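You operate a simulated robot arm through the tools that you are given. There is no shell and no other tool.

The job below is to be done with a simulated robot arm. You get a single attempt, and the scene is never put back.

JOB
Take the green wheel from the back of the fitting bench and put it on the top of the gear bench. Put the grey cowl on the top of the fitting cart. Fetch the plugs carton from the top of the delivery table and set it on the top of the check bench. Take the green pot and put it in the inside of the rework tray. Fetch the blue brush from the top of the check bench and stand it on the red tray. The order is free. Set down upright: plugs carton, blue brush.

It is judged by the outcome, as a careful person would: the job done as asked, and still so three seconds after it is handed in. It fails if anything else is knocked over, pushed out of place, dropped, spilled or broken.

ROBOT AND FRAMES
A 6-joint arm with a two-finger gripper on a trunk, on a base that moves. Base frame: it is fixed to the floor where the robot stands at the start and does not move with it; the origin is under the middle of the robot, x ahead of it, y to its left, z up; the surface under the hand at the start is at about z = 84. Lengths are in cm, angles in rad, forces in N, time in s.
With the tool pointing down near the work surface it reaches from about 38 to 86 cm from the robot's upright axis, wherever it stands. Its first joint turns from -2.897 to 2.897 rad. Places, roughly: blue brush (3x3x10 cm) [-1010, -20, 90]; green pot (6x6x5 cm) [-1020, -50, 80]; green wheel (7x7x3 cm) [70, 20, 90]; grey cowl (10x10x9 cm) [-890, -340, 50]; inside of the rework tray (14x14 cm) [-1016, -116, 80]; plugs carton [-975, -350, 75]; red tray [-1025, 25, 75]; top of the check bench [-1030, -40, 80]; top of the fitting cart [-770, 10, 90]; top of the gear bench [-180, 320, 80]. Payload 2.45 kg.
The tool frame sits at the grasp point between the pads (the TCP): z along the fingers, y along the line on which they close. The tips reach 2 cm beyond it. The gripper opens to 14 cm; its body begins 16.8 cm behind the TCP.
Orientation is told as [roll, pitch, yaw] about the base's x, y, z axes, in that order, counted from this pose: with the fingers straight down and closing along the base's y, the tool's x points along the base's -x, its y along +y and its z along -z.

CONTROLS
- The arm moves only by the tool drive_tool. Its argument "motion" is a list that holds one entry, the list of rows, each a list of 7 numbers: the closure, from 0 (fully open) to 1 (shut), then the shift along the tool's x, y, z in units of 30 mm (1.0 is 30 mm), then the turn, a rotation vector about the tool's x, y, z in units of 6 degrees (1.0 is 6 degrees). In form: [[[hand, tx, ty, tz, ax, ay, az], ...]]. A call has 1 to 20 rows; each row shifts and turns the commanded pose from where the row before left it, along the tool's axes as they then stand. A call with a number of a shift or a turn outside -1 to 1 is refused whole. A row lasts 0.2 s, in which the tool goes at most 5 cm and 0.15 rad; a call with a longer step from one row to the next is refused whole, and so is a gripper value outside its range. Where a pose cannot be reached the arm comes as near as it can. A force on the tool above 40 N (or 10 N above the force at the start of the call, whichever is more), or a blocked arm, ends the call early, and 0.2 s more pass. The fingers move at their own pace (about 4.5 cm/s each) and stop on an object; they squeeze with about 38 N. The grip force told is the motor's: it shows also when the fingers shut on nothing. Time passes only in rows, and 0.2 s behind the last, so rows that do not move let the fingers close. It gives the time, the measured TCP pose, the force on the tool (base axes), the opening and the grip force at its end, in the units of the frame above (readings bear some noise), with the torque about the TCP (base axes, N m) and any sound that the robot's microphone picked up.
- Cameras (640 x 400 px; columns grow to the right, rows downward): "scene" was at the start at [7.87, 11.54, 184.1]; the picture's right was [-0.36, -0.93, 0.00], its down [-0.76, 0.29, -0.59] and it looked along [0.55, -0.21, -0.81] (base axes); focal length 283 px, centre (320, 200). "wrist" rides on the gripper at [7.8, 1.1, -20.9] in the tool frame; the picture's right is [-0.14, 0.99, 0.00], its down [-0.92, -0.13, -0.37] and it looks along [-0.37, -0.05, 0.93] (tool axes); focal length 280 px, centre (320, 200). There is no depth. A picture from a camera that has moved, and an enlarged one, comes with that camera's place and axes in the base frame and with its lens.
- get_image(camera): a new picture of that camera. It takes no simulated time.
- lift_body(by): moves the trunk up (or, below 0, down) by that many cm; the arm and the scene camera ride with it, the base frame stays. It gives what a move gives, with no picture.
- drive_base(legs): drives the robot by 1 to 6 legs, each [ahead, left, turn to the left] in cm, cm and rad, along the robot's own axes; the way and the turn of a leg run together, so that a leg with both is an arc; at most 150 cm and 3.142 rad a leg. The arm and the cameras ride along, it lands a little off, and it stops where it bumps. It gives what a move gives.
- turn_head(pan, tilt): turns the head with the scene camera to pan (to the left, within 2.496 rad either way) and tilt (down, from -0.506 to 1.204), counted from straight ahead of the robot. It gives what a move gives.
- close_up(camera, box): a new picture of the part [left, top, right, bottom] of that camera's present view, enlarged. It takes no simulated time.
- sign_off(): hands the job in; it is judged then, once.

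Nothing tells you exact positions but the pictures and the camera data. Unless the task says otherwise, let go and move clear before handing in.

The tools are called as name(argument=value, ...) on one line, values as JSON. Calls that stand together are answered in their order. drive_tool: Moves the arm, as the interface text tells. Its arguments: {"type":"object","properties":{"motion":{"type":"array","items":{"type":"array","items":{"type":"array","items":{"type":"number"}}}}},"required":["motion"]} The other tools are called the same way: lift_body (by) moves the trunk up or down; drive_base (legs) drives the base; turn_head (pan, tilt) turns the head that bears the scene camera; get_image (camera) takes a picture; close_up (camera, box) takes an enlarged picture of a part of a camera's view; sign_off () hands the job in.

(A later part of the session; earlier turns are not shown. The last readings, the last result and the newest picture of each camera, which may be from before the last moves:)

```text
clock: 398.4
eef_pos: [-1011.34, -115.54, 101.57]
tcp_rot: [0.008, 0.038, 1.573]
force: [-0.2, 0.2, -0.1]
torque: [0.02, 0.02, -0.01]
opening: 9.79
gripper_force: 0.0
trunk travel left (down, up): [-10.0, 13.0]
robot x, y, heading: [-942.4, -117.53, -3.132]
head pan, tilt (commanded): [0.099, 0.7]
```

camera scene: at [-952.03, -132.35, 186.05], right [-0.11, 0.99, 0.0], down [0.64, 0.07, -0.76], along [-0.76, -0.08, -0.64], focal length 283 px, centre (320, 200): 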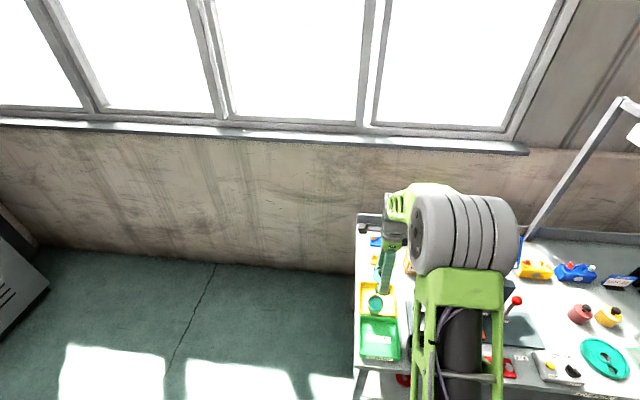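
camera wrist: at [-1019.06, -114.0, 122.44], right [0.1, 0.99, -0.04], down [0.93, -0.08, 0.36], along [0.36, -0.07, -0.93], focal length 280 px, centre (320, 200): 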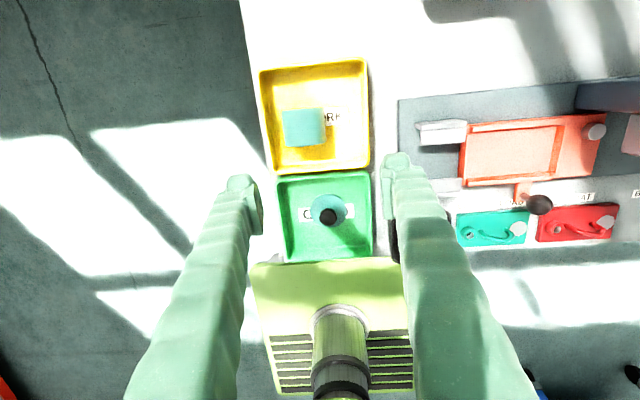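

drive_tool(motion=[[[0.3, 0, 0, 0, 0.08, -0.36, 0], [0.4, 0.43, 0.6, 0, 0, 0, 0], [0.5, 0.42, 0.62, 0, 0, 0, 0], [0.57, 0, 0, 1, 0, 0, 0], [0.57, 0, 0, 1, 0, 0, 0], [0.57, 0, 0, 1, 0, 0, 0], [0.57, 0, 0, 0, 0, 0, 0]]])

get_image(camera="wrist")

close_up(camera="wrist", box=[220, 90, 420, 250])

```text
clock: 400.0
eef_pos: [-1014.96, -118.07, 92.53]
tcp_rot: [0.0, 0.0, 1.57]
force: [-0.5, -0.7, 0.1]
torque: [0.01, 0.01, 0.01]
opening: 6.01
gripper_force: 0.0
trunk travel left (down, up): [-10.0, 13.0]
robot x, y, heading: [-942.89, -117.27, -3.131]
head pan, tilt (commanded): [0.099, 0.7]
```

```text
taken
camera wrist: at [-1016.09, -125.92, 113.46], right [-0.99, 0.14, 0.0], down [0.13, 0.92, 0.37], along [0.05, 0.36, -0.93], focal length 280 px, centre (320, 200)
```

wrist: 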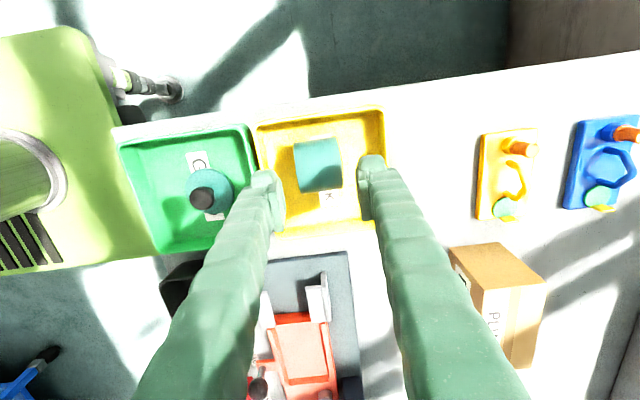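

```text
2.50 times, centred on (320, 170) of wrist
camera zoom: at [-1016.09, -125.92, 113.46], right [-0.99, 0.14, 0.0], down [0.13, 0.92, 0.37], along [0.05, 0.36, -0.93], focal length 701 px, centre (320, 275)
```

zoom: 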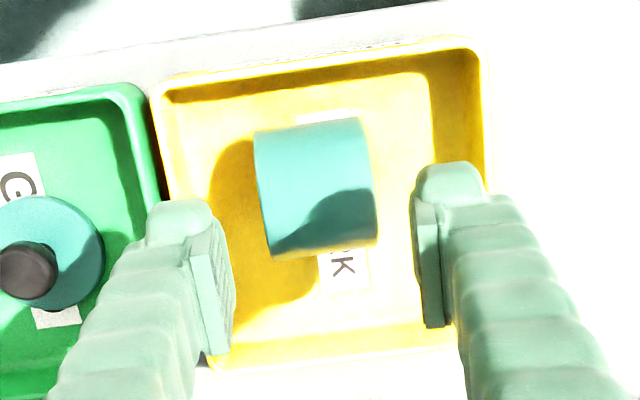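

The pot fits between the pads with about half a centimetre each side. I descend carefully around its ends.

drive_tool(motion=[[[0.6, 0.1, -0.04, 0.5, 0, 0, 0], [0.6, 0, 0, 0.6, 0, 0, 0], [0.6, 0, 0, 0.6, 0, 0, 0], [0.6, 0, 0, 0.5, 0, 0, 0], [0.6, 0, 0, 0.3, 0, 0, 0], [0.6, 0, 0, 0, 0, 0, 0]]])

close_up(camera="wrist", box=[220, 90, 420, 250])

```text
clock: 401.4
eef_pos: [-1014.85, -118.42, 85.01]
tcp_rot: [-0.001, 0.002, 1.571]
force: [0.6, 0.2, 0.6]
torque: [-0.01, 0.01, 0.01]
opening: 5.6
gripper_force: 0.0
trunk travel left (down, up): [-10.0, 13.0]
robot x, y, heading: [-942.59, -117.84, -3.131]
head pan, tilt (commanded): [0.099, 0.7]
```

```text
2.50 times, centred on (320, 170) of wrist
camera zoom: at [-1016.0, -126.28, 105.96], right [-0.99, 0.14, 0.0], down [0.13, 0.92, 0.37], along [0.05, 0.36, -0.93], focal length 701 px, centre (320, 275)
```

zoom: 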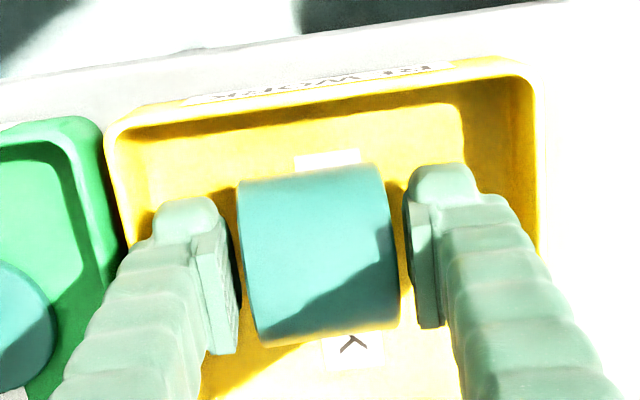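

drive_tool(motion=[[[0.6, 0, 0, 0.25, 0, 0, 0], [0.6, 0, 0, 0.25, 0, 0, 0], [0.6, 0, 0, 0, 0, 0, 0], [1, 0, 0, 0, 0, 0, 0], [1, 0, 0, 0, 0, 0, 0], [1, 0, 0, 0, 0, 0, 0], [1, 0, 0, 0, 0, 0, 0]]])

close_up(camera="wrist", box=[220, 90, 420, 250])

```text
clock: 403.0
eef_pos: [-1014.88, -118.43, 83.59]
tcp_rot: [0.004, 0.0, 1.573]
force: [-2.7, -0.5, 2.4]
torque: [0.02, -0.05, 0.01]
opening: 4.59
gripper_force: 38.0
trunk travel left (down, up): [-10.0, 13.0]
robot x, y, heading: [-942.72, -117.41, -3.13]
head pan, tilt (commanded): [0.099, 0.7]
```

```text
2.50 times, centred on (320, 170) of wrist
camera zoom: at [-1016.04, -126.3, 104.45], right [-0.99, 0.14, 0.0], down [0.13, 0.92, 0.37], along [0.05, 0.36, -0.93], focal length 701 px, centre (320, 275)
```

zoom: 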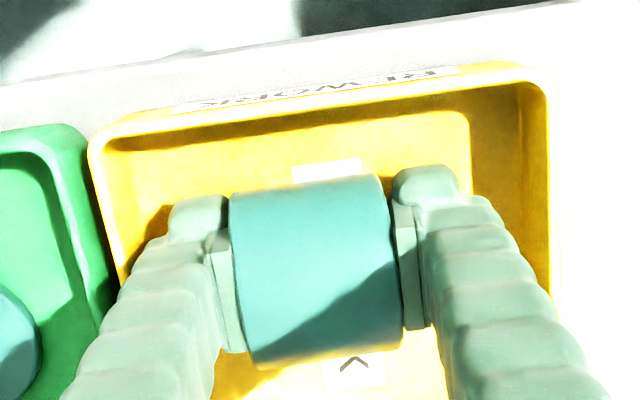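

Gripped by the ends. I lift it clear and turn it 180°.

drive_tool(motion=[[[1, 0, 0, -0.3, 0, 0, 0], [1, 0, 0, -0.7, 0, 0, 0], [1, 0, 0, -1, 0, 0, 0], [1, 0, 0, -1, 0, 0, 0], [1, 0, 0, -1, 0, 0, 0], [1, -0.5, 0.1, -0.5, 0, 0, 0], [1, -0.5, 0.1, 0, 0, 0, 0], [1, 0, 0, 0, 0, 0, -0.7], [1, 0, 0, 0, 0, 0, -0.9], [1, 0, 0, 0, 0, 0, -0.9], [1, 0, 0, 0, 0, 0, -0.9], [1, 0, 0, 0, 0, 0, -0.9], [1, 0, 0, 0, 0, 0, -0.9], [1, 0, 0, 0, 0, 0, -0.9], [1, 0, 0, 0, 0, 0, -0.9], [1, 0, 0, 0, 0, 0, -0.9], [1, 0, 0, 0, 0, 0, 0]]])

get_image(camera="wrist")

```text
clock: 406.6
eef_pos: [-1015.53, -115.3, 96.92]
tcp_rot: [0.0, 0.001, 2.399]
force: [-0.1, 0.0, -5.7]
torque: [-0.01, 0.01, 0.01]
opening: 4.59
gripper_force: 38.2
trunk travel left (down, up): [-10.0, 13.0]
robot x, y, heading: [-942.53, -117.53, -3.129]
head pan, tilt (commanded): [0.099, 0.7]
```

```text
taken
camera wrist: at [-1010.54, -121.52, 117.91], right [-0.77, -0.64, 0.0], down [-0.59, 0.72, 0.37], along [-0.23, 0.28, -0.93], focal length 280 px, centre (320, 200)
```

wrist: 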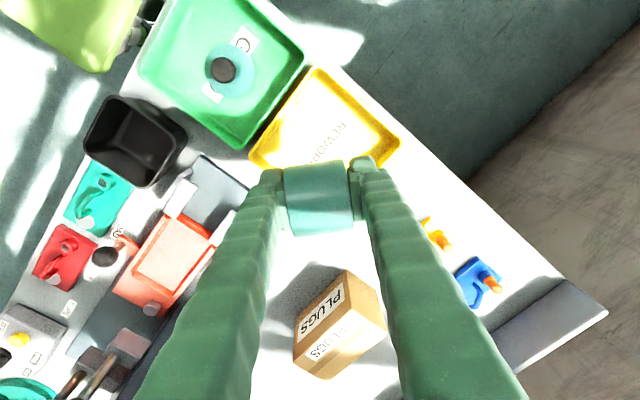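

drive_tool(motion=[[[1, 0, 0, 0, 0, 0, -1], [1, 0, 0, 0, 0, 0, -1], [1, 0, 0, 0, 0, 0, -1], [1, 0, 0, 0, 0, 0, -1], [1, 0, 0, 0, 0, 0, -1], [1, 0, 0, 0, 0, 0, -1], [1, 0, 0, 0, 0, 0, -1], [1, 0, 0, 0, 0, 0, -1], [1, 0, 0, 0, 0, 0, -1], [1, 0, 0, 0, 0, 0, -1], [1, 0, 0, 0, 0, 0, -1], [1, 0, 0, 0, 0, 0, -1], [1, 0, 0, 0, 0, 0, -1], [1, 0, 0, 0, 0, 0, -1], [1, 0, 0, 0, 0, 0, -1], [1, 0, 0, 0, 0, 0, -1], [1, 0, 0, 0, 0, 0, -1], [1, 0, 0, 0, 0, 0, -1], [1, 0, 0, 0, 0, 0, -1], [1, 0, 0, 0, 0, 0, -1]]])

drive_tool(motion=[[[1, 0, 0, 0, 0, 0, -1], [1, 0, 0, 0, 0, 0, -0.9], [1, 0, 0, 0, 0, 0, 0]]])

get_image(camera="wrist")

```text
clock: 410.8
eef_pos: [-1015.5, -115.31, 96.85]
tcp_rot: [-0.001, 0.001, -1.788]
force: [0.2, 0.0, -6.9]
torque: [0.04, -0.01, 0.0]
opening: 4.57
gripper_force: 38.0
trunk travel left (down, up): [-10.0, 13.0]
robot x, y, heading: [-942.86, -117.91, -3.133]
head pan, tilt (commanded): [0.099, 0.7]
```

```text
clock: 411.6
eef_pos: [-1015.43, -115.24, 97.04]
tcp_rot: [0.0, 0.0, -1.59]
force: [-0.1, 0.6, -6.5]
torque: [0.01, 0.0, 0.01]
opening: 4.56
gripper_force: 38.4
trunk travel left (down, up): [-10.0, 13.0]
robot x, y, heading: [-942.86, -117.42, -3.132]
head pan, tilt (commanded): [0.099, 0.7]
```

```text
taken
camera wrist: at [-1014.33, -107.64, 117.87], right [0.99, -0.16, 0.0], down [-0.15, -0.92, 0.37], along [-0.06, -0.36, -0.93], focal length 280 px, centre (320, 200)
```

wrist: 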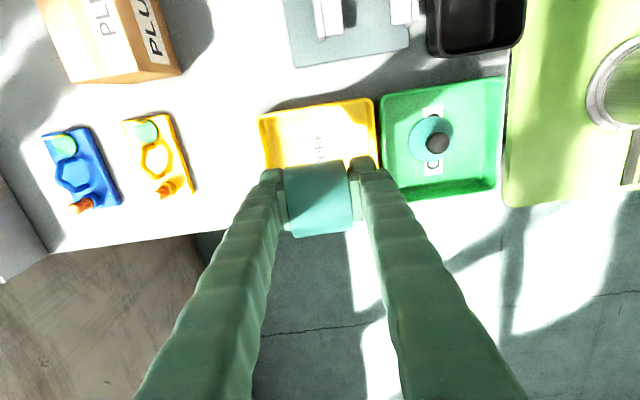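

Turned. The tray's centre is near (−1015, −116.2); I lower the pot back into it and release.

drive_tool(motion=[[[1, -0.32, 0.14, 0.8, 0, 0, 0], [1, 0, 0, 1, 0, 0, 0], [1, 0, 0, 1, 0, 0, 0], [1, 0, 0, 0.8, 0, 0, 0], [1, 0, 0, 0.4, 0, 0, 0], [1, 0, 0, 0.3, 0, 0, 0], [1, 0, 0, 0, 0, 0, 0]]])

close_up(camera="wrist", box=[220, 70, 440, 250])

```text
clock: 413.2
eef_pos: [-1015.04, -116.34, 84.13]
tcp_rot: [-0.001, 0.0, -1.591]
force: [0.3, -0.4, -6.3]
torque: [0.01, 0.0, 0.0]
opening: 4.56
gripper_force: 37.9
trunk travel left (down, up): [-10.0, 13.0]
robot x, y, heading: [-942.9, -117.39, -3.129]
head pan, tilt (commanded): [0.099, 0.7]
```

```text
2.22 times, centred on (330, 160) of wrist
camera zoom: at [-1013.9, -108.62, 105.01], right [0.99, -0.16, 0.0], down [-0.15, -0.92, 0.37], along [-0.06, -0.36, -0.93], focal length 623 px, centre (298, 289)
```

zoom: 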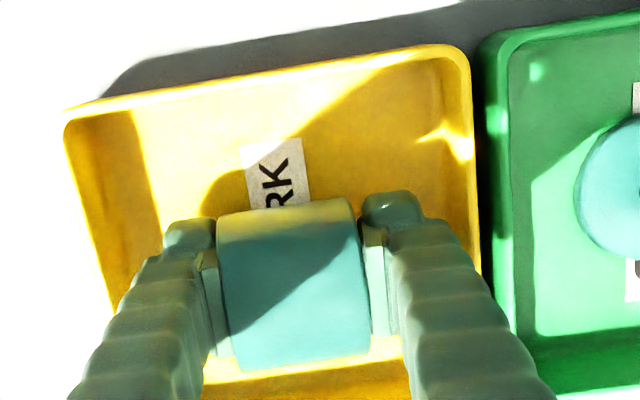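

drive_tool(motion=[[[1, 0, 0, 0.08, 0, 0, 0], [1, 0, 0, 0.08, 0, 0, 0], [1, 0, 0, 0, 0, 0, 0]]])

drive_tool(motion=[[[0.64, 0, 0, 0, 0, 0, 0], [0.62, 0, 0, 0, 0, 0, 0], [0.6, 0, 0, 0, 0, 0, 0], [0.6, 0, 0, 0, 0, 0, 0]]])

close_up(camera="wrist", box=[220, 70, 440, 250])

```text
clock: 414.0
eef_pos: [-1015.03, -116.3, 83.6]
tcp_rot: [0.0, 0.001, -1.593]
force: [0.0, 0.7, -5.1]
torque: [0.01, 0.01, 0.01]
opening: 4.58
gripper_force: 37.7
trunk travel left (down, up): [-10.0, 13.0]
robot x, y, heading: [-942.76, -117.67, -3.132]
head pan, tilt (commanded): [0.099, 0.7]
```

```text
clock: 415.0
eef_pos: [-1015.15, -116.36, 83.65]
tcp_rot: [-0.002, 0.0, -1.592]
force: [-0.3, -0.2, 0.8]
torque: [-0.01, -0.02, 0.01]
opening: 5.6
gripper_force: 0.1
trunk travel left (down, up): [-10.0, 13.0]
robot x, y, heading: [-942.81, -117.33, -3.129]
head pan, tilt (commanded): [0.099, 0.7]
```

```text
2.22 times, centred on (330, 160) of wrist
camera zoom: at [-1013.86, -108.63, 104.55], right [0.99, -0.16, 0.0], down [-0.15, -0.92, 0.37], along [-0.06, -0.36, -0.93], focal length 623 px, centre (298, 289)
```

zoom: 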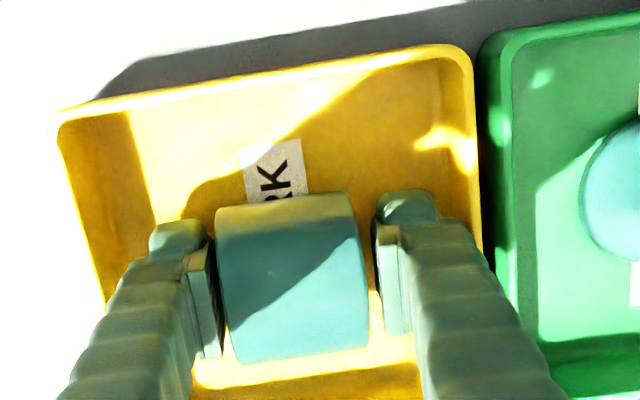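

drive_tool(motion=[[[0.6, 0, 0, -0.3, 0, 0, 0], [0.6, 0, 0, -0.7, 0, 0, 0], [0.6, 0, 0, -1, 0, 0, 0], [0.5, 0, 0, -1, 0, 0, 0], [0.4, 0, 0, -1, 0, 0, 0], [0.3, 0, 0, -1, 0, 0, 0], [0.3, 0, 0, -0.5, 0, 0, 0], [0.3, 0, 0, 0, 0, 0, 0]]])

drive_tool(motion=[[[0.3, 0, 0, 0, 0, 0, 1], [0.3, 0, 0, 0, 0, 0, 1], [0.3, 0, 0, 0, 0, 0, 1], [0.3, 0, 0, 0, 0, 0, 1], [0.3, 0, 0, 0, 0, 0, 1], [0.3, 0, 0, 0, 0, 0, 1], [0.3, 0, 0, 0, 0, 0, 1], [0.3, 0, 0, 0, 0, 0, 1], [0.3, 0, 0, 0, 0, 0, 1], [0.3, 0, 0, 0, 0, 0, 1], [0.3, 0, 0, 0, 0, 0, 1], [0.3, 0, 0, 0, 0, 0, 1], [0.3, 0, 0, 0, 0, 0, 1], [0.3, 0, 0, 0, 0, 0, 1], [0.3, 0, 0, 0, 0, 0, 0.8], [0.3, 0, 0, 0, 0, 0, 0]]])

get_image(camera="wrist")

close_up(camera="wrist", box=[220, 90, 420, 250])

```text
clock: 416.8
eef_pos: [-1015.06, -116.36, 100.14]
tcp_rot: [-0.001, 0.001, -1.592]
force: [-0.2, 0.1, -0.1]
torque: [-0.01, 0.0, 0.03]
opening: 9.82
gripper_force: 0.0
trunk travel left (down, up): [-10.0, 13.0]
robot x, y, heading: [-942.86, -117.36, -3.129]
head pan, tilt (commanded): [0.099, 0.7]
```

```text
clock: 420.2
eef_pos: [-1015.06, -116.46, 100.26]
tcp_rot: [0.0, 0.0, 3.143]
force: [0.4, 0.5, 0.0]
torque: [0.03, 0.0, -0.02]
opening: 9.79
gripper_force: 0.1
trunk travel left (down, up): [-10.0, 13.0]
robot x, y, heading: [-942.92, -117.38, -3.131]
head pan, tilt (commanded): [0.099, 0.7]
```

```text
taken
camera wrist: at [-1007.32, -117.5, 121.03], right [-0.14, -0.99, 0.0], down [-0.92, 0.13, 0.37], along [-0.37, 0.05, -0.93], focal length 280 px, centre (320, 200)
```

wrist: 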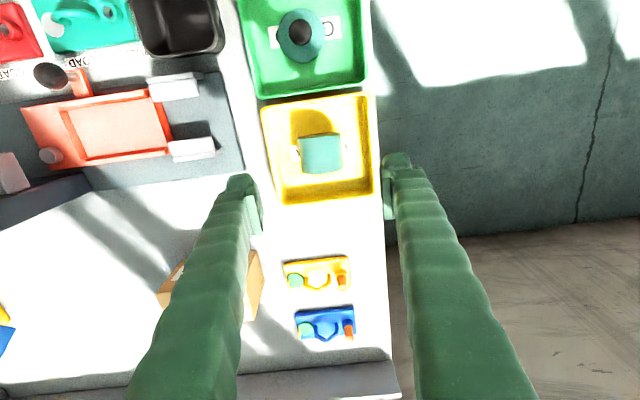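

```text
2.50 times, centred on (320, 170) of wrist
camera zoom: at [-1007.32, -117.5, 121.03], right [-0.14, -0.99, 0.0], down [-0.92, 0.13, 0.37], along [-0.37, 0.05, -0.93], focal length 701 px, centre (320, 275)
```

zoom: 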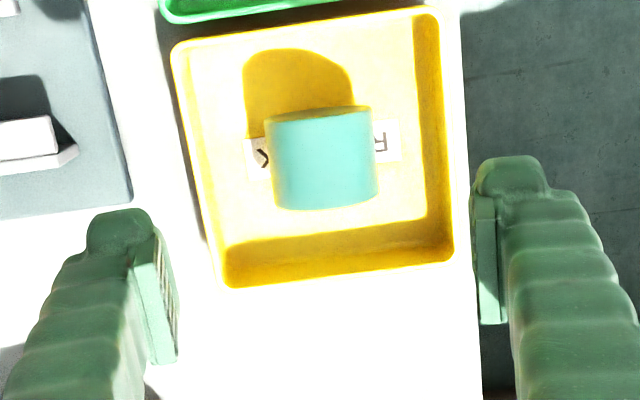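

The pot's open end now faces away. I come down with the fingers along its sides.

drive_tool(motion=[[[0.4, -0.2, 0, 0.8, 0, 0, 0], [0.5, 0, 0, 1, 0, 0, 0], [0.54, 0, 0, 1, 0, 0, 0], [0.54, 0, 0, 0.8, 0, 0, 0], [0.54, 0, 0, 0, 0, 0, 0]]])

close_up(camera="wrist", box=[220, 90, 420, 250])

```text
clock: 421.4
eef_pos: [-1015.77, -116.44, 89.29]
tcp_rot: [0.0, -0.001, -3.14]
force: [-0.2, 0.1, 0.0]
torque: [0.02, 0.02, -0.03]
opening: 6.42
gripper_force: 0.0
trunk travel left (down, up): [-10.0, 13.0]
robot x, y, heading: [-942.65, -117.4, -3.13]
head pan, tilt (commanded): [0.099, 0.7]
```

```text
2.50 times, centred on (320, 170) of wrist
camera zoom: at [-1007.93, -117.45, 110.27], right [-0.14, -0.99, 0.0], down [-0.92, 0.13, 0.37], along [-0.37, 0.05, -0.93], focal length 701 px, centre (320, 275)
```

zoom: 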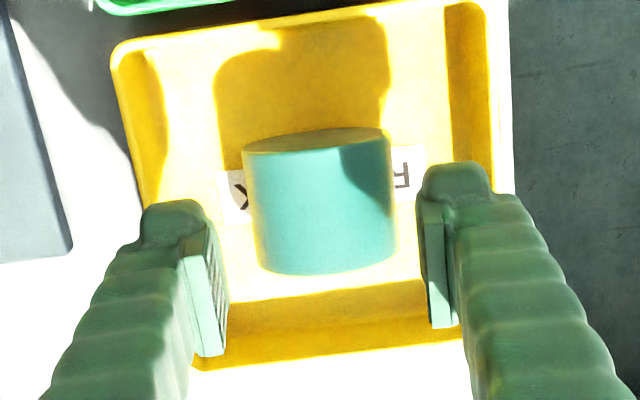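

drive_tool(motion=[[[0.54, 0.05, 0, 0.6, 0, 0, 0], [0.54, 0, 0, 0.6, 0, 0, 0], [0.54, 0, 0, 0.4, 0, 0, 0], [0.54, 0, 0, 0.13, 0, 0, 0], [0.54, 0, 0, 0, 0, 0, 0]]])

close_up(camera="wrist", box=[220, 90, 420, 250])

```text
clock: 422.6
eef_pos: [-1015.54, -116.27, 84.21]
tcp_rot: [0.0, 0.0, -3.141]
force: [-0.1, -0.5, -0.1]
torque: [0.01, 0.0, 0.0]
opening: 6.44
gripper_force: 0.0
trunk travel left (down, up): [-10.0, 13.0]
robot x, y, heading: [-942.64, -117.32, -3.133]
head pan, tilt (commanded): [0.099, 0.7]
```

```text
2.50 times, centred on (320, 170) of wrist
camera zoom: at [-1007.72, -117.44, 105.06], right [-0.14, -0.99, 0.0], down [-0.92, 0.13, 0.37], along [-0.37, 0.05, -0.93], focal length 701 px, centre (320, 275)
```

zoom: 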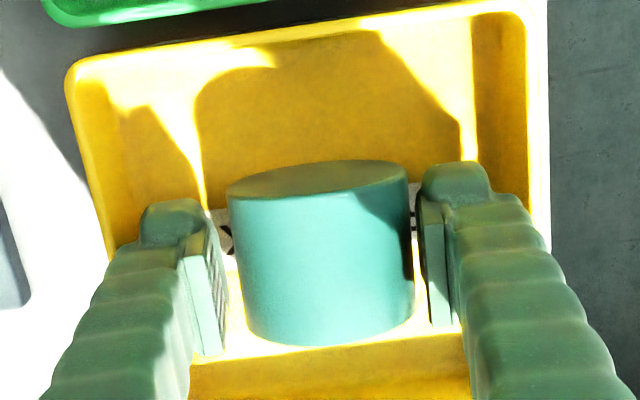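

drive_tool(motion=[[[1, 0, 0, 0, 0, 0, 0], [1, 0, 0, 0, 0, 0, 0], [1, 0, 0, 0, 0, 0, 0], [1, 0, 0, 0, 0, 0, 0], [1, 0, 0, -0.3, 0, 0, 0], [1, 0, 0, -0.7, 0, 0, 0], [1, 0, 0, -1, 0, 0, 0], [1, 0, 0, -1, 0, 0, 0], [1, 0, 0, -1, 0, 0, 0], [1, 0, 0, 0, 0, 0, 0]]])

close_up(camera="wrist", box=[220, 90, 420, 250])

```text
clock: 424.8
eef_pos: [-1015.45, -116.38, 96.1]
tcp_rot: [-0.001, 0.0, -3.142]
force: [0.1, -0.1, -5.2]
torque: [-0.01, 0.03, -0.01]
opening: 5.56
gripper_force: 38.1
trunk travel left (down, up): [-10.0, 13.0]
robot x, y, heading: [-942.91, -117.72, -3.135]
head pan, tilt (commanded): [0.099, 0.7]
```

```text
2.50 times, centred on (320, 170) of wrist
camera zoom: at [-1007.75, -117.49, 117.08], right [-0.14, -0.99, 0.0], down [-0.92, 0.13, 0.37], along [-0.36, 0.05, -0.93], focal length 701 px, centre (320, 275)
```

zoom: 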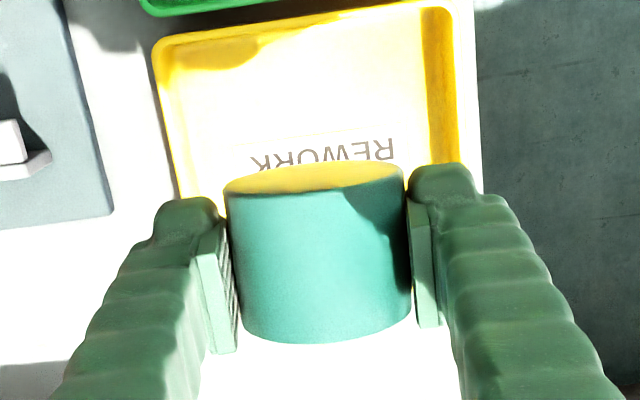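

Held by the sides. Now I tilt the tool forward 60° so the open end swings upward.

drive_tool(motion=[[[1, 0, 0, 0, 0, -1, 0], [1, 0, 0, 0, 0, -1, 0], [1, 0, 0, 0, 0, -1, 0], [1, 0, 0, 0, 0, -1, 0], [1, 0, 0, 0, 0, -1, 0], [1, 0, 0, 0, 0, -1, 0], [1, 0, 0, 0, 0, -1, 0], [1, 0, 0, 0, 0, -1, 0], [1, 0, 0, 0, 0, -1, 0], [1, 0, 0, 0, 0, -1, 0], [1, 0, 0, 0, 0, 0, 0]]])

get_image(camera="wrist")

get_image(camera="scene")

```text
clock: 427.2
eef_pos: [-1015.49, -116.34, 96.12]
tcp_rot: [0.001, -1.047, 3.142]
force: [0.2, 0.3, -5.5]
torque: [0.0, -0.03, 0.02]
opening: 5.55
gripper_force: 37.6
trunk travel left (down, up): [-10.0, 13.0]
robot x, y, heading: [-942.84, -117.82, -3.135]
head pan, tilt (commanded): [0.099, 0.7]
```

```text
taken
camera wrist: at [-993.52, -117.53, 99.82], right [-0.07, -0.99, 0.12], down [-0.14, 0.13, 0.98], along [-0.99, 0.05, -0.15], focal length 280 px, centre (320, 200)
```

wrist: 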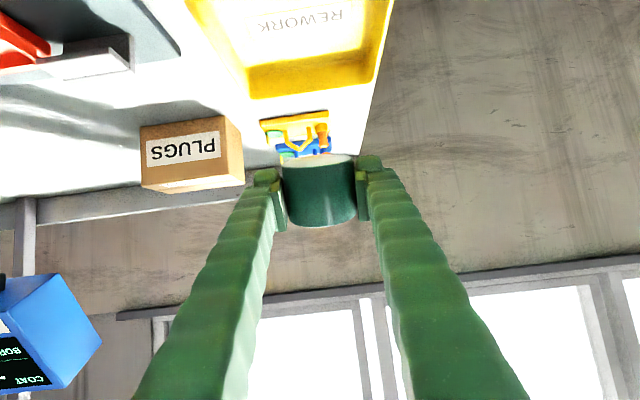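

```text
taken
camera scene: at [-951.99, -132.35, 186.04], right [-0.11, 0.99, 0.0], down [0.64, 0.07, -0.76], along [-0.76, -0.08, -0.64], focal length 283 px, centre (320, 200)
```

scene: 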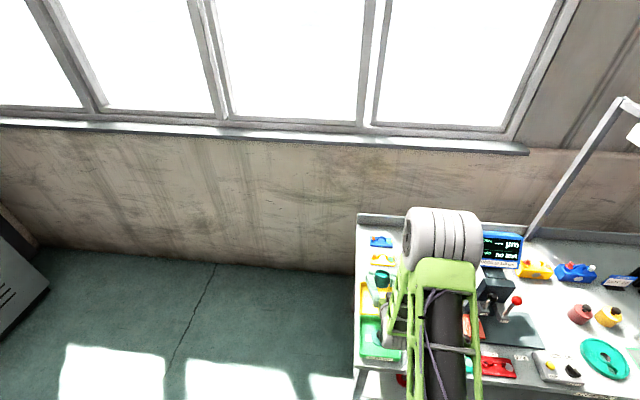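

close_up(camera="scene", box=[345, 250, 425, 330])

close_up(camera="wrist", box=[240, 80, 400, 240])

```text
5.00 times, centred on (385, 290) of scene
camera zoom: at [-951.99, -132.35, 186.04], right [-0.11, 0.99, 0.0], down [0.64, 0.07, -0.76], along [-0.76, -0.08, -0.64], focal length 1415 px, centre (-5, -250)
```

zoom: 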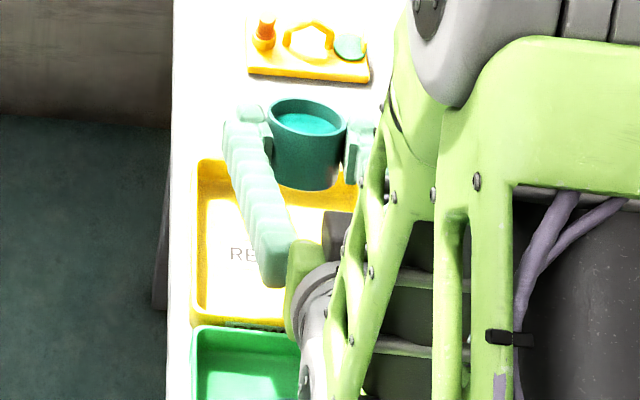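

```text
2.50 times, centred on (320, 160) of wrist
camera zoom: at [-993.52, -117.53, 99.82], right [-0.07, -0.99, 0.12], down [-0.14, 0.13, 0.98], along [-0.99, 0.05, -0.15], focal length 701 px, centre (320, 300)
```

zoom: 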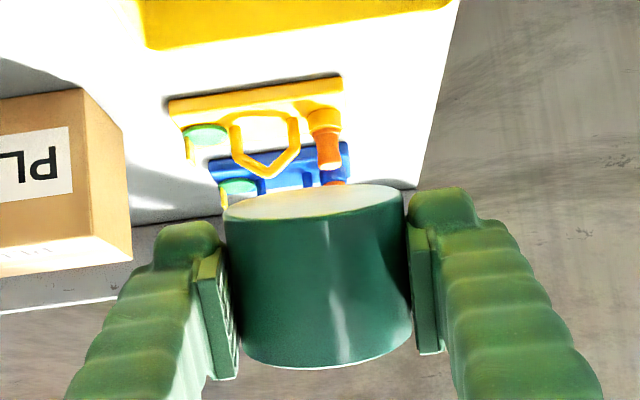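

The pot is nearly upright in the hand (open end up). I lower it into the tray until its base edge touches.

drive_tool(motion=[[[1, 0.62, 0, 0.36, 0, 0, 0], [1, 0.62, 0, 0.36, 0, 0, 0], [1, 0.62, 0, 0.36, 0, 0, 0], [1, 0.62, 0, 0.36, 0, 0, 0], [1, 0.5, 0, 0.29, 0, 0, 0], [1, 0, 0, 0, 0, 0, 0]]])

close_up(camera="scene", box=[345, 250, 425, 330])

close_up(camera="wrist", box=[240, 80, 400, 240])

```text
clock: 428.6
eef_pos: [-1015.59, -116.4, 85.85]
tcp_rot: [0.004, -1.049, 3.142]
force: [0.8, 0.7, -6.5]
torque: [-0.02, -0.03, -0.03]
opening: 5.56
gripper_force: 38.2
trunk travel left (down, up): [-10.0, 13.0]
robot x, y, heading: [-942.6, -117.69, -3.131]
head pan, tilt (commanded): [0.099, 0.7]
```

```text
5.00 times, centred on (385, 290) of scene
camera zoom: at [-952.0, -132.35, 186.04], right [-0.11, 0.99, 0.0], down [0.64, 0.07, -0.76], along [-0.76, -0.08, -0.64], focal length 1415 px, centre (-5, -250)
```

zoom: 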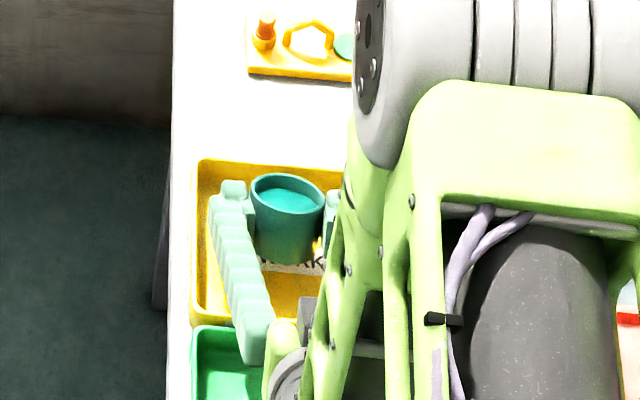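

```text
2.50 times, centred on (320, 160) of wrist
camera zoom: at [-993.65, -117.56, 89.45], right [-0.07, -0.99, 0.12], down [-0.14, 0.13, 0.98], along [-0.99, 0.05, -0.15], focal length 701 px, centre (320, 300)
```

zoom: 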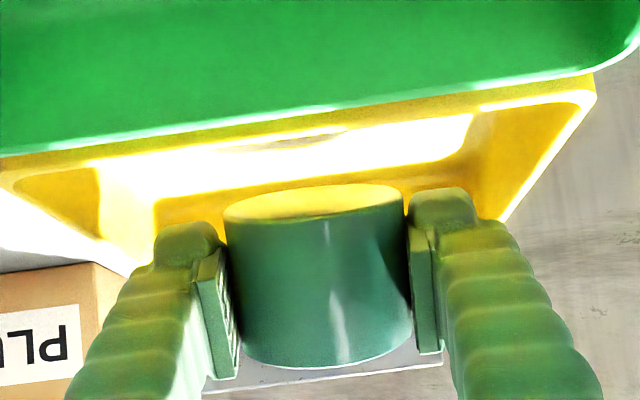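

drive_tool(motion=[[[1, 0.1, 0, 0.058, 0, 0, 0], [1, 0.1, 0, 0.058, 0, 0, 0], [1, 0.07, 0, 0.04, 0, 0, 0], [1, 0.07, 0, 0.04, 0, 0, 0], [1, 0.05, 0, 0.03, 0, 0, 0], [1, 0.05, 0, 0.03, 0, 0, 0], [1, 0, 0, 0, 0, 0, 0]]])

```text
clock: 430.2
eef_pos: [-1015.54, -116.48, 84.47]
tcp_rot: [0.003, -1.049, -3.142]
force: [2.3, -1.4, 7.3]
torque: [-0.02, 0.17, 0.02]
opening: 5.57
gripper_force: 37.4
trunk travel left (down, up): [-10.0, 13.0]
robot x, y, heading: [-942.64, -117.1, -3.132]
head pan, tilt (commanded): [0.099, 0.7]
```

The base edge touches the tray floor. I open slightly so the pot settles onto its base.

drive_tool(motion=[[[0.58, 0, 0, 0, 0, 0, 0], [0.56, 0, 0, 0, 0, 0, 0], [0.55, 0, 0, 0, 0, 0, 0], [0.55, 0, 0, 0, 0, 0, 0], [0.55, 0, 0, 0, 0, 0, 0]]])

close_up(camera="scene", box=[345, 250, 425, 330])

close_up(camera="wrist", box=[240, 80, 400, 240])

```text
clock: 431.4
eef_pos: [-1015.57, -116.34, 84.28]
tcp_rot: [0.002, -1.047, 3.141]
force: [-0.8, 0.0, 0.4]
torque: [0.03, 0.02, -0.01]
opening: 6.31
gripper_force: 0.1
trunk travel left (down, up): [-10.0, 13.0]
robot x, y, heading: [-942.46, -117.29, -3.131]
head pan, tilt (commanded): [0.099, 0.7]
```

```text
5.00 times, centred on (385, 290) of scene
camera zoom: at [-951.94, -132.35, 186.04], right [-0.11, 0.99, 0.0], down [0.64, 0.07, -0.76], along [-0.76, -0.08, -0.64], focal length 1415 px, centre (-5, -250)
```

zoom: 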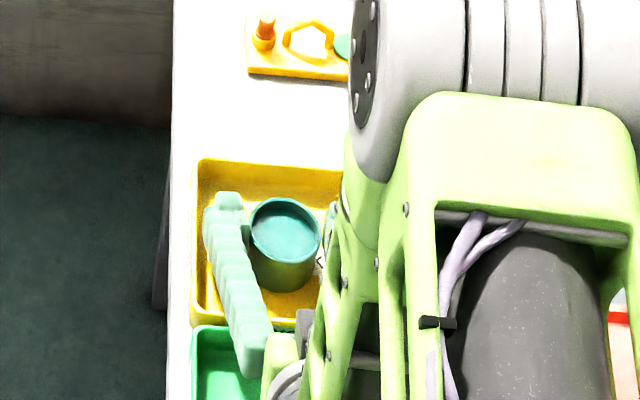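

```text
2.50 times, centred on (320, 160) of wrist
camera zoom: at [-993.56, -117.5, 87.97], right [-0.07, -0.99, 0.12], down [-0.14, 0.13, 0.98], along [-0.99, 0.05, -0.15], focal length 701 px, centre (320, 300)
```

zoom: 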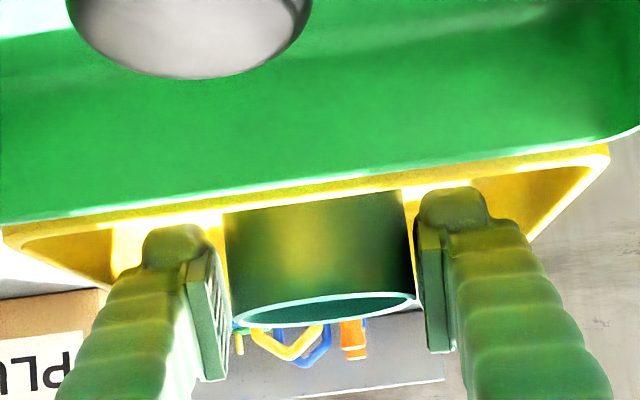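

The pot stands upright in the rework tray. I rise straight up away from it, then straighten the tool.

drive_tool(motion=[[[0.55, -0.3, 0, -0.17, 0, 0, 0], [0.55, -0.6, 0, -0.35, 0, 0, 0], [0.55, -0.7, 0, -0.4, 0, 0, 0], [0.55, -0.7, 0, -0.4, 0, 0, 0], [0.5, -0.7, 0, -0.4, 0, 0, 0], [0.5, -0.7, 0, -0.4, 0, 0, 0], [0.5, -0.7, 0, -0.4, 0, 0, 0], [0.5, 0, 0, 0, 0, 0, 0]]])

drive_tool(motion=[[[0.5, 0, 0, 0, 0, 1, 0], [0.5, 0, 0, 0, 0, 1, 0], [0.5, 0, 0, 0, 0, 1, 0], [0.5, 0, 0, 0, 0, 1, 0], [0.5, 0, 0, 0, 0, 1, 0], [0.5, 0, 0, 0, 0, 1, 0], [0.5, 0, 0, 0, 0, 1, 0], [0.5, 0, 0, 0, 0, 1, 0], [0.5, 0, 0, 0, 0, 1, 0], [0.5, 0, 0, 0, 0, 1, 0], [0.5, 0, 0, 0, 0, 0, 0]]])

get_image(camera="wrist")

get_image(camera="scene")

```text
clock: 433.2
eef_pos: [-1015.45, -116.51, 99.53]
tcp_rot: [0.003, -1.046, 3.142]
force: [0.2, 0.2, -0.3]
torque: [-0.04, -0.01, -0.02]
opening: 6.99
gripper_force: 0.1
trunk travel left (down, up): [-10.0, 13.0]
robot x, y, heading: [-942.74, -117.76, -3.126]
head pan, tilt (commanded): [0.099, 0.7]
```

```text
clock: 435.6
eef_pos: [-1015.53, -116.42, 99.57]
tcp_rot: [0.0, 0.0, -3.141]
force: [0.2, 1.2, -0.3]
torque: [-0.04, -0.01, -0.02]
opening: 6.99
gripper_force: 0.1
trunk travel left (down, up): [-10.0, 13.0]
robot x, y, heading: [-942.72, -117.4, -3.128]
head pan, tilt (commanded): [0.099, 0.7]
```

```text
taken
camera wrist: at [-1007.82, -117.51, 120.44], right [-0.14, -0.99, 0.0], down [-0.92, 0.13, 0.37], along [-0.36, 0.05, -0.93], focal length 280 px, centre (320, 200)
```

wrist: 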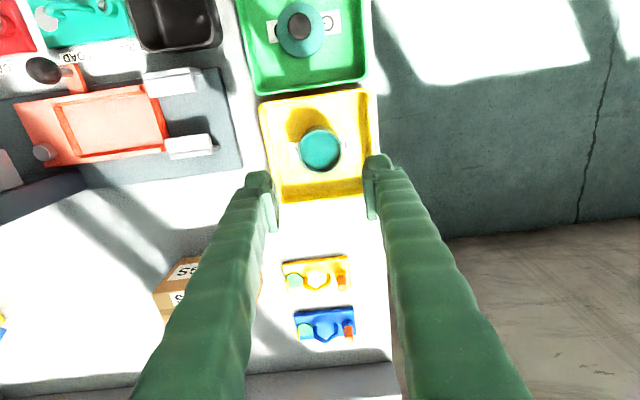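

```text
taken
camera scene: at [-951.91, -132.35, 186.05], right [-0.11, 0.99, 0.0], down [0.64, 0.07, -0.77], along [-0.76, -0.08, -0.64], focal length 283 px, centre (320, 200)
```

scene: 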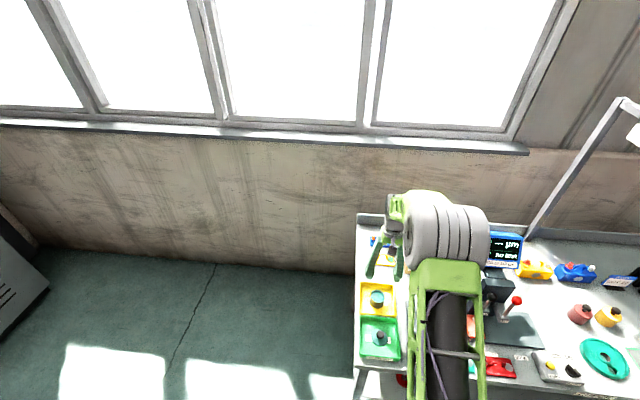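

The pot is upright in the tray. Now the lid: I move above it to pick it by the knob.

drive_tool(motion=[[[0.55, 0.9, 0, 0, 0, 0, 0], [0.6, 0.9, 0, 0, 0, 0, 0], [0.64, 0.9, 0, 0, 0, 0, 0], [0.64, 0.9, 0, 0, 0, 0, 0], [0.64, 0.9, -0.05, 0.5, 0, 0, 0], [0.64, 0.37, 0, 1, 0, 0, 0], [0.64, 0, 0, 1, 0, 0, 0], [0.64, 0, 0, 0, 0, 0, 0]]])

get_image(camera="wrist")

close_up(camera="wrist", box=[220, 70, 420, 250])

```text
clock: 437.4
eef_pos: [-1000.9, -116.18, 91.93]
tcp_rot: [-0.001, 0.001, -3.141]
force: [-0.1, -0.2, 0.0]
torque: [-0.02, 0.02, 0.0]
opening: 5.05
gripper_force: 0.1
trunk travel left (down, up): [-10.0, 13.0]
robot x, y, heading: [-942.46, -117.42, -3.132]
head pan, tilt (commanded): [0.099, 0.7]
```

```text
taken
camera wrist: at [-993.11, -117.32, 112.88], right [-0.14, -0.99, 0.0], down [-0.92, 0.13, 0.37], along [-0.37, 0.05, -0.93], focal length 280 px, centre (320, 200)
```

wrist: 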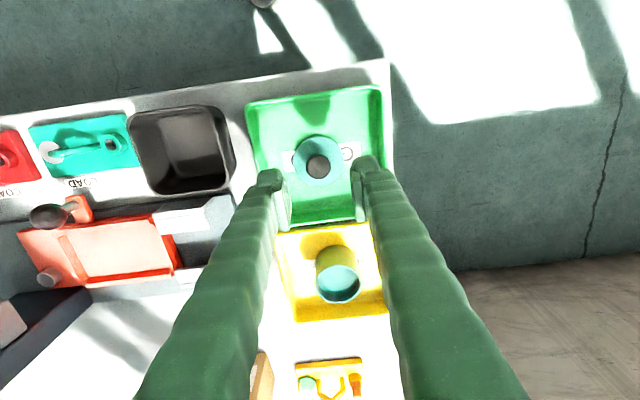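

```text
2.22 times, centred on (320, 160) of wrist
camera zoom: at [-993.11, -117.32, 112.88], right [-0.14, -0.99, 0.0], down [-0.92, 0.13, 0.37], along [-0.37, 0.05, -0.93], focal length 623 px, centre (320, 289)
```

zoom: 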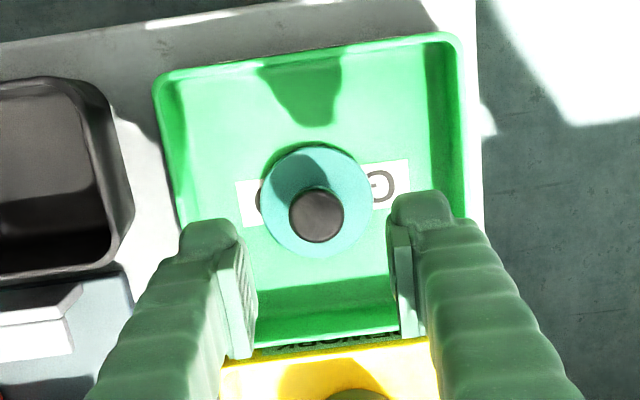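

drive_tool(motion=[[[0.64, 0, -0.02, 0.9, 0, 0, 0], [0.64, 0, 0, 0.9, 0, 0, 0], [0.64, 0, 0, 0.6, 0, 0, 0], [0.64, 0, 0, 0.25, 0, 0, 0], [0.64, 0, 0, 0, 0, 0, 0]]])

close_up(camera="wrist", box=[220, 90, 420, 250])

```text
clock: 438.6
eef_pos: [-1000.91, -116.15, 84.02]
tcp_rot: [0.001, 0.001, -3.143]
force: [0.0, -0.3, 0.1]
torque: [-0.05, -0.03, 0.0]
opening: 5.05
gripper_force: 0.1
trunk travel left (down, up): [-10.0, 13.0]
robot x, y, heading: [-942.91, -117.63, -3.132]
head pan, tilt (commanded): [0.099, 0.7]
```

```text
2.50 times, centred on (320, 170) of wrist
camera zoom: at [-993.16, -117.31, 104.97], right [-0.14, -0.99, 0.0], down [-0.92, 0.13, 0.37], along [-0.37, 0.05, -0.93], focal length 701 px, centre (320, 275)
```

zoom: 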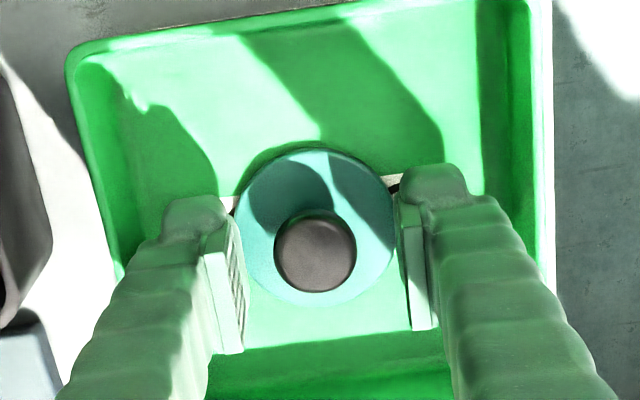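

drive_tool(motion=[[[1, 0, 0, 0, 0, 0, 0], [1, 0, 0, 0, 0, 0, 0], [1, 0, 0, 0, 0, 0, 0], [1, 0, 0, 0, 0, 0, 0], [1, 0, 0, 0, 0, 0, 0], [1, 0, 0, 0, 0, 0, 0]]])

close_up(camera="wrist", box=[220, 90, 420, 250])

```text
clock: 440.0
eef_pos: [-1000.99, -116.09, 84.08]
tcp_rot: [0.001, 0.001, -3.143]
force: [-0.5, 0.0, -0.8]
torque: [-0.03, -0.03, -0.01]
opening: 2.43
gripper_force: 38.0
trunk travel left (down, up): [-10.0, 13.0]
robot x, y, heading: [-942.71, -117.33, -3.131]
head pan, tilt (commanded): [0.099, 0.7]
```

```text
2.50 times, centred on (320, 170) of wrist
camera zoom: at [-993.17, -117.3, 104.99], right [-0.14, -0.99, 0.0], down [-0.92, 0.13, 0.37], along [-0.37, 0.05, -0.93], focal length 701 px, centre (320, 275)
```

zoom: 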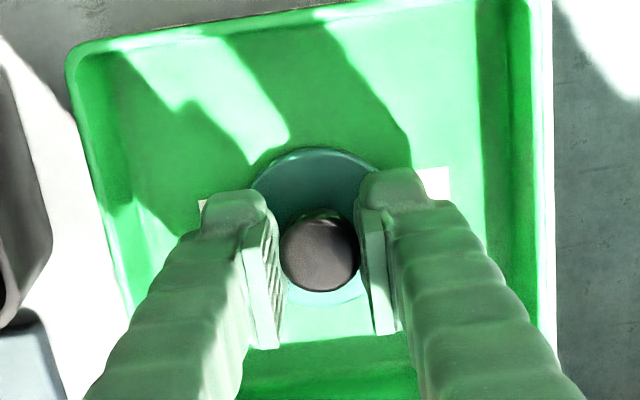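

Knob gripped. I lift the lid and view the pot to line it up.

drive_tool(motion=[[[1, 0, 0, -0.3, 0, 0, 0], [1, 0, 0, -0.7, 0, 0, 0], [1, 0, 0, -1, 0, 0, 0], [1, 0, 0, -1, 0, 0, 0], [1, 0, 0, -1, 0, 0, 0], [1, 0, 0, -1, 0, 0, 0], [1, 0, 0, 0, 0, 0, 0]]])

close_up(camera="wrist", box=[220, 130, 420, 310])

close_up(camera="scene", box=[345, 270, 415, 340])

```text
clock: 441.6
eef_pos: [-1000.88, -116.25, 99.21]
tcp_rot: [-0.001, -0.001, -3.141]
force: [0.3, 0.8, -0.3]
torque: [-0.02, 0.01, -0.01]
opening: 2.44
gripper_force: 37.9
trunk travel left (down, up): [-10.0, 13.0]
robot x, y, heading: [-942.69, -117.22, -3.13]
head pan, tilt (commanded): [0.099, 0.7]
```

```text
2.22 times, centred on (320, 220) of wrist
camera zoom: at [-993.19, -117.36, 120.08], right [-0.14, -0.99, 0.0], down [-0.92, 0.13, 0.37], along [-0.36, 0.05, -0.93], focal length 623 px, centre (320, 156)
```

zoom: 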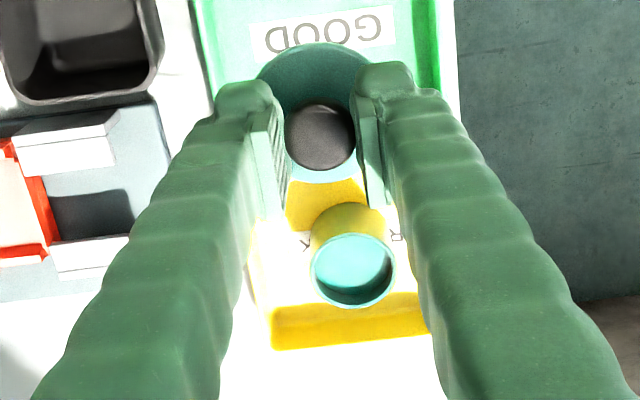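

```text
5.71 times, centred on (380, 305) of scene
camera zoom: at [-951.95, -132.35, 186.04], right [-0.11, 0.99, 0.0], down [0.64, 0.07, -0.76], along [-0.76, -0.08, -0.64], focal length 1617 px, centre (-23, -400)
```

zoom: 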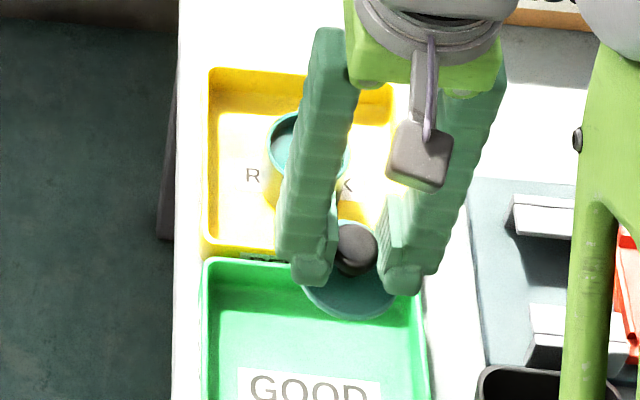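

The pot's centre is at (−1015.0, −116.5), rim z≈85. I carry the lid over it and lower onto the rim.

drive_tool(motion=[[[1, -0.9, 0.02, 0, 0, 0, 0], [1, -0.9, 0.02, 0, 0, 0, 0], [1, -0.9, 0.02, 0, 0, 0, 0], [1, -0.9, 0.02, 0, 0, 0, 0], [1, -0.9, 0, 0, 0, 0, 0], [1, -0.2, 0, 0.8, 0, 0, 0], [1, 0, 0, 0.9, 0, 0, 0], [1, 0, 0, 0.7, 0, 0, 0], [1, 0, 0, 0, 0, 0, 0]]])

close_up(camera="wrist", box=[220, 90, 420, 250])

close_up(camera="scene", box=[345, 250, 415, 320])

```text
clock: 443.6
eef_pos: [-1015.2, -116.44, 91.82]
tcp_rot: [0.001, 0.0, -3.143]
force: [-0.1, -0.7, -0.3]
torque: [0.01, 0.03, 0.0]
opening: 2.42
gripper_force: 38.0
trunk travel left (down, up): [-10.0, 13.0]
robot x, y, heading: [-942.55, -117.42, -3.129]
head pan, tilt (commanded): [0.099, 0.7]
```

```text
2.50 times, centred on (320, 170) of wrist
camera zoom: at [-1007.4, -117.55, 112.79], right [-0.14, -0.99, 0.0], down [-0.92, 0.13, 0.37], along [-0.37, 0.05, -0.93], focal length 701 px, centre (320, 275)
```

zoom: 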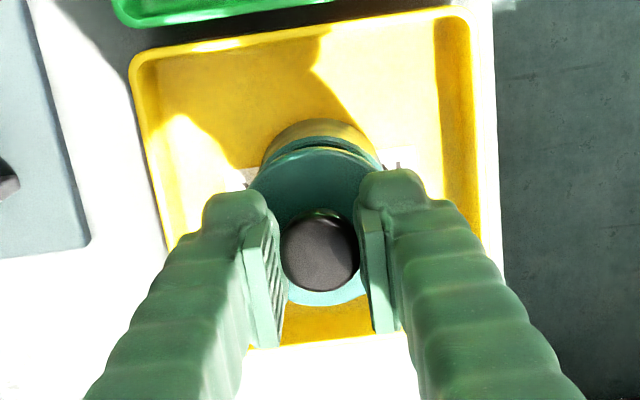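

```text
5.71 times, centred on (380, 285) of scene
camera zoom: at [-951.93, -132.35, 186.05], right [-0.11, 0.99, 0.0], down [0.64, 0.07, -0.77], along [-0.76, -0.08, -0.64], focal length 1617 px, centre (-23, -286)
```

zoom: 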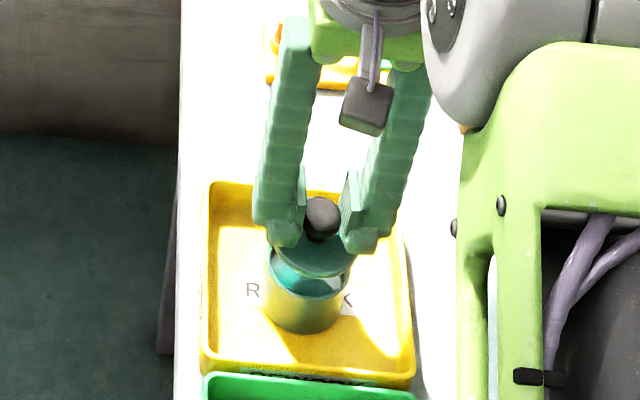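

Lid and pot are aligned to a couple of millimetres. I lower slowly to contact.

drive_tool(motion=[[[1, 0.05, 0, 0.2, 0, 0, 0], [1, 0, 0, 0.2, 0, 0, 0], [1, 0, 0, 0.15, 0, 0, 0], [1, 0, 0, 0.1, 0, 0, 0], [1, 0, 0, 0.1, 0, 0, 0], [1, 0, 0, 0.07, 0, 0, 0], [1, 0, 0, 0, 0, 0, 0]]])

close_up(camera="scene", box=[345, 250, 415, 320])

```text
clock: 445.2
eef_pos: [-1014.92, -116.44, 89.35]
tcp_rot: [-0.001, 0.001, -3.142]
force: [-0.9, 0.7, -0.3]
torque: [0.0, 0.01, -0.01]
opening: 2.44
gripper_force: 38.0
trunk travel left (down, up): [-10.0, 13.0]
robot x, y, heading: [-942.48, -117.61, -3.13]
head pan, tilt (commanded): [0.099, 0.7]
```

```text
5.71 times, centred on (380, 285) of scene
camera zoom: at [-951.94, -132.35, 186.04], right [-0.11, 0.99, 0.0], down [0.64, 0.07, -0.76], along [-0.76, -0.08, -0.64], focal length 1617 px, centre (-23, -286)
```

zoom: 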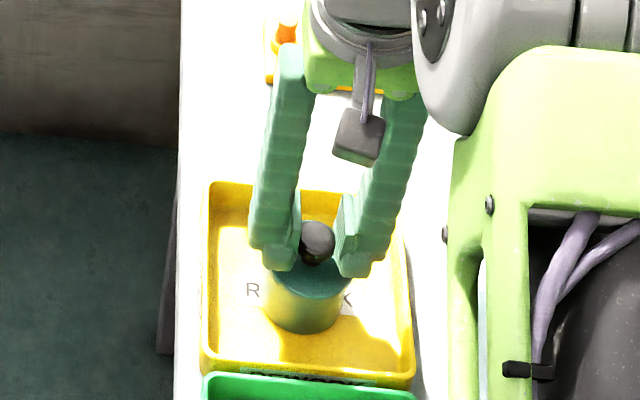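

drive_tool(motion=[[[1, 0, 0, 0.06, 0, 0, 0], [1, 0, 0, 0.06, 0, 0, 0], [1, 0, 0, 0.05, 0, 0, 0], [1, 0, 0, 0.05, 0, 0, 0], [1, 0, 0, 0, 0, 0, 0]]])

```text
clock: 446.4
eef_pos: [-1014.94, -116.42, 88.76]
tcp_rot: [0.002, 0.001, -3.142]
force: [-0.1, -0.7, 1.7]
torque: [0.01, -0.05, 0.01]
opening: 2.41
gripper_force: 38.3
trunk travel left (down, up): [-10.0, 13.0]
robot x, y, heading: [-942.86, -117.35, -3.133]
head pan, tilt (commanded): [0.099, 0.7]
```

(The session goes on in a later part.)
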